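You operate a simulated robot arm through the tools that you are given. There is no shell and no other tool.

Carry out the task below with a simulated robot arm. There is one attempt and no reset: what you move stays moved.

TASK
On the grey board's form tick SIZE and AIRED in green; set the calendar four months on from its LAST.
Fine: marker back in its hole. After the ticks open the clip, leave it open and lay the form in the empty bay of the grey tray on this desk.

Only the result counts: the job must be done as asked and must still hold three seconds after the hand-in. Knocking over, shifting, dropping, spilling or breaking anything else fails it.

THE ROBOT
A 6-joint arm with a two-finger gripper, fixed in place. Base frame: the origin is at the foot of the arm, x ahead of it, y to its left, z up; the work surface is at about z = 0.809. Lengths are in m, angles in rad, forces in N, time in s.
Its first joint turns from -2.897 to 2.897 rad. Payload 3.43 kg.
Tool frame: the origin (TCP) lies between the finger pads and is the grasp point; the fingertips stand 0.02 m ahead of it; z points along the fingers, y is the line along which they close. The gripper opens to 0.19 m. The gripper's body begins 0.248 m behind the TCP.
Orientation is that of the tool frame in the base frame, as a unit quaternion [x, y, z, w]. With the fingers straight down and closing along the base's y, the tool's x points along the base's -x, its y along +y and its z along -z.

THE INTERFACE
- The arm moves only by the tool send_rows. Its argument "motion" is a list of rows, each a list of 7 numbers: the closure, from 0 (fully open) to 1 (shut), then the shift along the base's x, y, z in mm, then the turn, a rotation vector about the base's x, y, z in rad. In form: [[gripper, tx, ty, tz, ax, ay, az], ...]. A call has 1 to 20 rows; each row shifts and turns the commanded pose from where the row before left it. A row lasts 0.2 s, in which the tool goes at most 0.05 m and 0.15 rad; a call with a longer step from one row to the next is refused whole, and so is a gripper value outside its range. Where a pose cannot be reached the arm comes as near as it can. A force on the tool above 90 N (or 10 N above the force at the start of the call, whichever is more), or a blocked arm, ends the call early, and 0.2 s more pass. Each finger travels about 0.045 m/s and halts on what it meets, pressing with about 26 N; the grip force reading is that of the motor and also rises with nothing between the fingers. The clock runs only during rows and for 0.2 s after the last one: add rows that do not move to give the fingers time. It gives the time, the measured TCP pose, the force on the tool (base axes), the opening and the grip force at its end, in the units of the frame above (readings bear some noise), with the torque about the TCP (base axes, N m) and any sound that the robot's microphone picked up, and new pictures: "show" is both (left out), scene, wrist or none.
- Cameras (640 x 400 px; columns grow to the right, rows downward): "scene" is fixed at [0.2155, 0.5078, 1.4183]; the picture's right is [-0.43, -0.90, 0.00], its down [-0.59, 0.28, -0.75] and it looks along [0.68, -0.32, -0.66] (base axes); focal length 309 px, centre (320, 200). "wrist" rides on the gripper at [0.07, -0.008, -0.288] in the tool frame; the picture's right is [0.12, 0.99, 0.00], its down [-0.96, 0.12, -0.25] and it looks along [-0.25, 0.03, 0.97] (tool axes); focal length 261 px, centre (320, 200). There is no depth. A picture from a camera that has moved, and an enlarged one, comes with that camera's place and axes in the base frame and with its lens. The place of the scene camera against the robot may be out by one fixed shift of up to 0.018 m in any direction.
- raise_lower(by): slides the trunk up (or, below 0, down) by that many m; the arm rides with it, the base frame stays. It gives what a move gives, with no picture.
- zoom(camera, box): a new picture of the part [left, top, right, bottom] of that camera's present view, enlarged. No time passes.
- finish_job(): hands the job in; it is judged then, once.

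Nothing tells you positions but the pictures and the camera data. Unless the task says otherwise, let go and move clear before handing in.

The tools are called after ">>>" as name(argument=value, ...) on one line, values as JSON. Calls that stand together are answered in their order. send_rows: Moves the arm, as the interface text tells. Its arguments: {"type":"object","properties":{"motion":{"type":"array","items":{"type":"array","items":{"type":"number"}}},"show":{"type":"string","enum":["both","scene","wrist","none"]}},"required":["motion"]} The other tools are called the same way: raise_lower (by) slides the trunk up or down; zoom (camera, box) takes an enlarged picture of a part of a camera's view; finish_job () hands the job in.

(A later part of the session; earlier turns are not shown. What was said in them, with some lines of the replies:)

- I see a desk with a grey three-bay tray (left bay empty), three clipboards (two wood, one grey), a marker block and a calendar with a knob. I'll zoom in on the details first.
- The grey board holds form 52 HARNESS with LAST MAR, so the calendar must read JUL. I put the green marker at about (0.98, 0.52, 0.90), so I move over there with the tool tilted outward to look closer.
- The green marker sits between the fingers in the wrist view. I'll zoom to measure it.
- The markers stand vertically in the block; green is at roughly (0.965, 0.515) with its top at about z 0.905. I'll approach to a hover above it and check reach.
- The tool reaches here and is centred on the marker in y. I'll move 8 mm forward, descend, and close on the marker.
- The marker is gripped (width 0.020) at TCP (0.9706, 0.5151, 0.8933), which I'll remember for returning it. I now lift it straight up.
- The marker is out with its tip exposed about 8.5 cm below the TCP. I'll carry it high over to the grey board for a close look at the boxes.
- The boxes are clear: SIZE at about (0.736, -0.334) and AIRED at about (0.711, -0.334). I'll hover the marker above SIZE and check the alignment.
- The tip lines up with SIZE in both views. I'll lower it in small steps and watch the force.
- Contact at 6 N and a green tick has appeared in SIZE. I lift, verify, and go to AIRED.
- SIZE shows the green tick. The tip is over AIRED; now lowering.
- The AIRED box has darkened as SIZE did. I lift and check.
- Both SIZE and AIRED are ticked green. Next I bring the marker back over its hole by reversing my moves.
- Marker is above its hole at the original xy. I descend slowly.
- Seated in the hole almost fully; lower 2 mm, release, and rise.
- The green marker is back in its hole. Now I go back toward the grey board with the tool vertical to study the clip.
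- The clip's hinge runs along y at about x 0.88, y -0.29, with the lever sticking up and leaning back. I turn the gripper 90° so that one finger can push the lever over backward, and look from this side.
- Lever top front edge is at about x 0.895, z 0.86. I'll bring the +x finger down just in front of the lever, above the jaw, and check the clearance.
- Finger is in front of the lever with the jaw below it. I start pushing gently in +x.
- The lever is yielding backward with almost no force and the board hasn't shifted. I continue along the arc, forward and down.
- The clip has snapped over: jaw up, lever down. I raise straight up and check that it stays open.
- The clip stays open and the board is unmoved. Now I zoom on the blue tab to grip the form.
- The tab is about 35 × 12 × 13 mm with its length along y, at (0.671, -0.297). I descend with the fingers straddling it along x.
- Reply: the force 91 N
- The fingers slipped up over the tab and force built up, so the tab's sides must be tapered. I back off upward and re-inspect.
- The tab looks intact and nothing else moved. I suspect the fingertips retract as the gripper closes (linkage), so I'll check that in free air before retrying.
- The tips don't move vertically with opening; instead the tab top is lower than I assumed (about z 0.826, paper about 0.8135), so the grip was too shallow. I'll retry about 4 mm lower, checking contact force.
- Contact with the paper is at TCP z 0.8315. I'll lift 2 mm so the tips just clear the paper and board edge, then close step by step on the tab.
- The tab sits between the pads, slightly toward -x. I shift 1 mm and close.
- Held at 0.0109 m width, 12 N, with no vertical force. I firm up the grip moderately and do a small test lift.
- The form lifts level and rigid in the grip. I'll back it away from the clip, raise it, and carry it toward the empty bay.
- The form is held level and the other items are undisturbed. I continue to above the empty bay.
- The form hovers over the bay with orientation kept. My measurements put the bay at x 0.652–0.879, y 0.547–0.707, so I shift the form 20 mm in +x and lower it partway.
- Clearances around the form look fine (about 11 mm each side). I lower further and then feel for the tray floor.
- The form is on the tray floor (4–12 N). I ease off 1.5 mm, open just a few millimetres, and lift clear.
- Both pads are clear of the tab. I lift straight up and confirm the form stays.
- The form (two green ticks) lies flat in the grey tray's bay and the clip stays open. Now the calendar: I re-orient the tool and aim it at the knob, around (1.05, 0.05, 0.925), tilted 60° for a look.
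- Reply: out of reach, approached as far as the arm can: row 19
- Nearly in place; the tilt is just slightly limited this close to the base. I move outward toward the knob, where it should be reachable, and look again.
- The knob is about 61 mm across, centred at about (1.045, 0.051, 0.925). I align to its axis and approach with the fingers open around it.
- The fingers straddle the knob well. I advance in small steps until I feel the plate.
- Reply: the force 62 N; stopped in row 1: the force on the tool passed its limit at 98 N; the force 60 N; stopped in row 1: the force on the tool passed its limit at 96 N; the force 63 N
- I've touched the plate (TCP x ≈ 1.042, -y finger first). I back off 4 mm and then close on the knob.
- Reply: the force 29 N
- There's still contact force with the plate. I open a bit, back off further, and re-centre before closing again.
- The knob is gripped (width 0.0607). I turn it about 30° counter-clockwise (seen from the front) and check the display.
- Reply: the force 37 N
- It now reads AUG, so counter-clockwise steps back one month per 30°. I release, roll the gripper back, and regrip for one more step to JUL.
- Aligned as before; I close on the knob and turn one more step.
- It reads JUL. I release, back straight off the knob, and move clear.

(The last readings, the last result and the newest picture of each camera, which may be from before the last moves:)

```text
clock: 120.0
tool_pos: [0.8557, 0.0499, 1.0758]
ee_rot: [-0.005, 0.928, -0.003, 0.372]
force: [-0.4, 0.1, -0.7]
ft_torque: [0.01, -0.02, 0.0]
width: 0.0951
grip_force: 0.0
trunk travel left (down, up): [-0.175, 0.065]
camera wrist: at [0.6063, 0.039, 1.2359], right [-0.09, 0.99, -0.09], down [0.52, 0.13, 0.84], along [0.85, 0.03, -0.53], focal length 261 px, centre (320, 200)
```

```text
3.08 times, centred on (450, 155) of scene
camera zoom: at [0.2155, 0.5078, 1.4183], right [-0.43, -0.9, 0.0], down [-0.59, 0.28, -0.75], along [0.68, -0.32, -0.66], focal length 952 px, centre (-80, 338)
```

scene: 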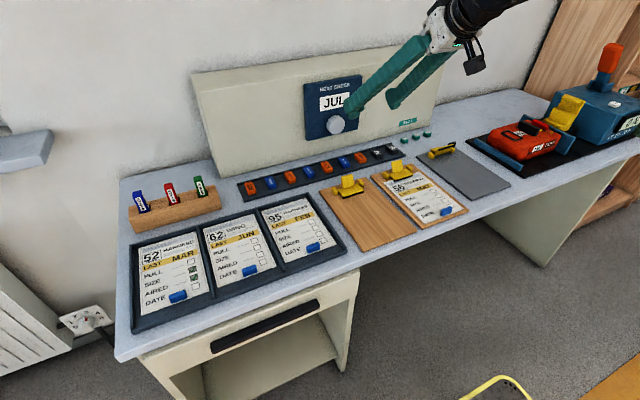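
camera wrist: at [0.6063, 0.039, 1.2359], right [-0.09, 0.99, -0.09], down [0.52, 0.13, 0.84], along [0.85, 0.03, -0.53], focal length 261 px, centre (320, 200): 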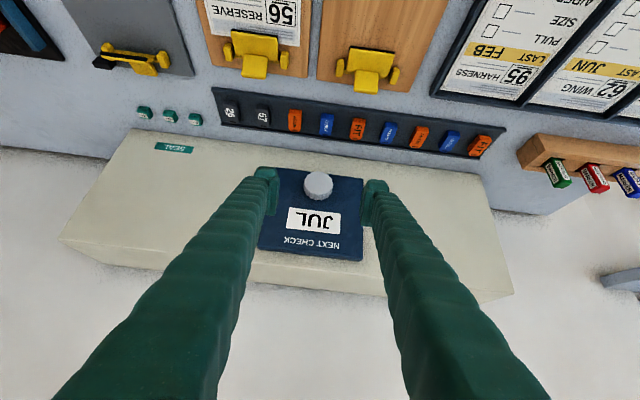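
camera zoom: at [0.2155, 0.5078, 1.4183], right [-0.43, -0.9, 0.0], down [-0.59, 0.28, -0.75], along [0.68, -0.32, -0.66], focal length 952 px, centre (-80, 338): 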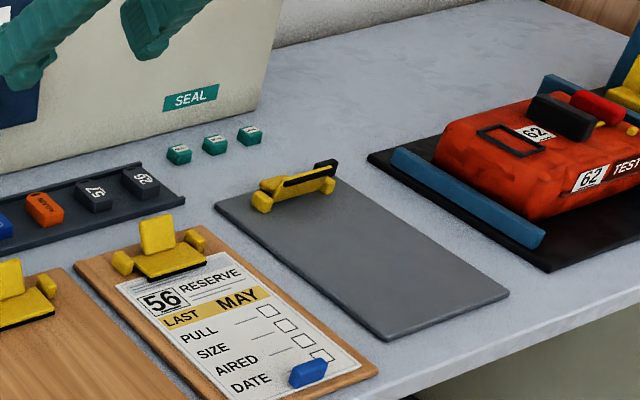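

The result matches the request:
- The calendar reads JUL, four months on from MAR.
- Form 52 has SIZE and AIRED ticked in green and lies in the formerly empty bay of the grey tray.
- The clip on the grey board is open, and the green marker is back in its hole.

The arm is clear, so I hand in.

>>> finish_job()

```text
The job is handed in.
```

The job is finished and handed in; no verdict came back.

- **Ticks:** SIZE and AIRED on the grey board's form (52 HARNESS) are ticked in green.
- **Marker:** the green marker is back in its own hole.
- **Clip and form:** the clip is open and stayed open. The form lies flat in the bay of the grey tray that was empty.
- **Calendar:** it reads JUL, four months on from the form's LAST of MAR. I turned it back two steps from SEP, and it stayed on JUL when I let go.

Two moments involved more force than I wanted. My first grip on the form's tab slipped and pressed down at about 90 N. The gripper also pushed against the calendar plate a few times while I felt for it, stopping at the force limit of just under 100 N. In the pictures afterwards nothing looked moved or damaged, and the other boards, tags and markers were where they started.
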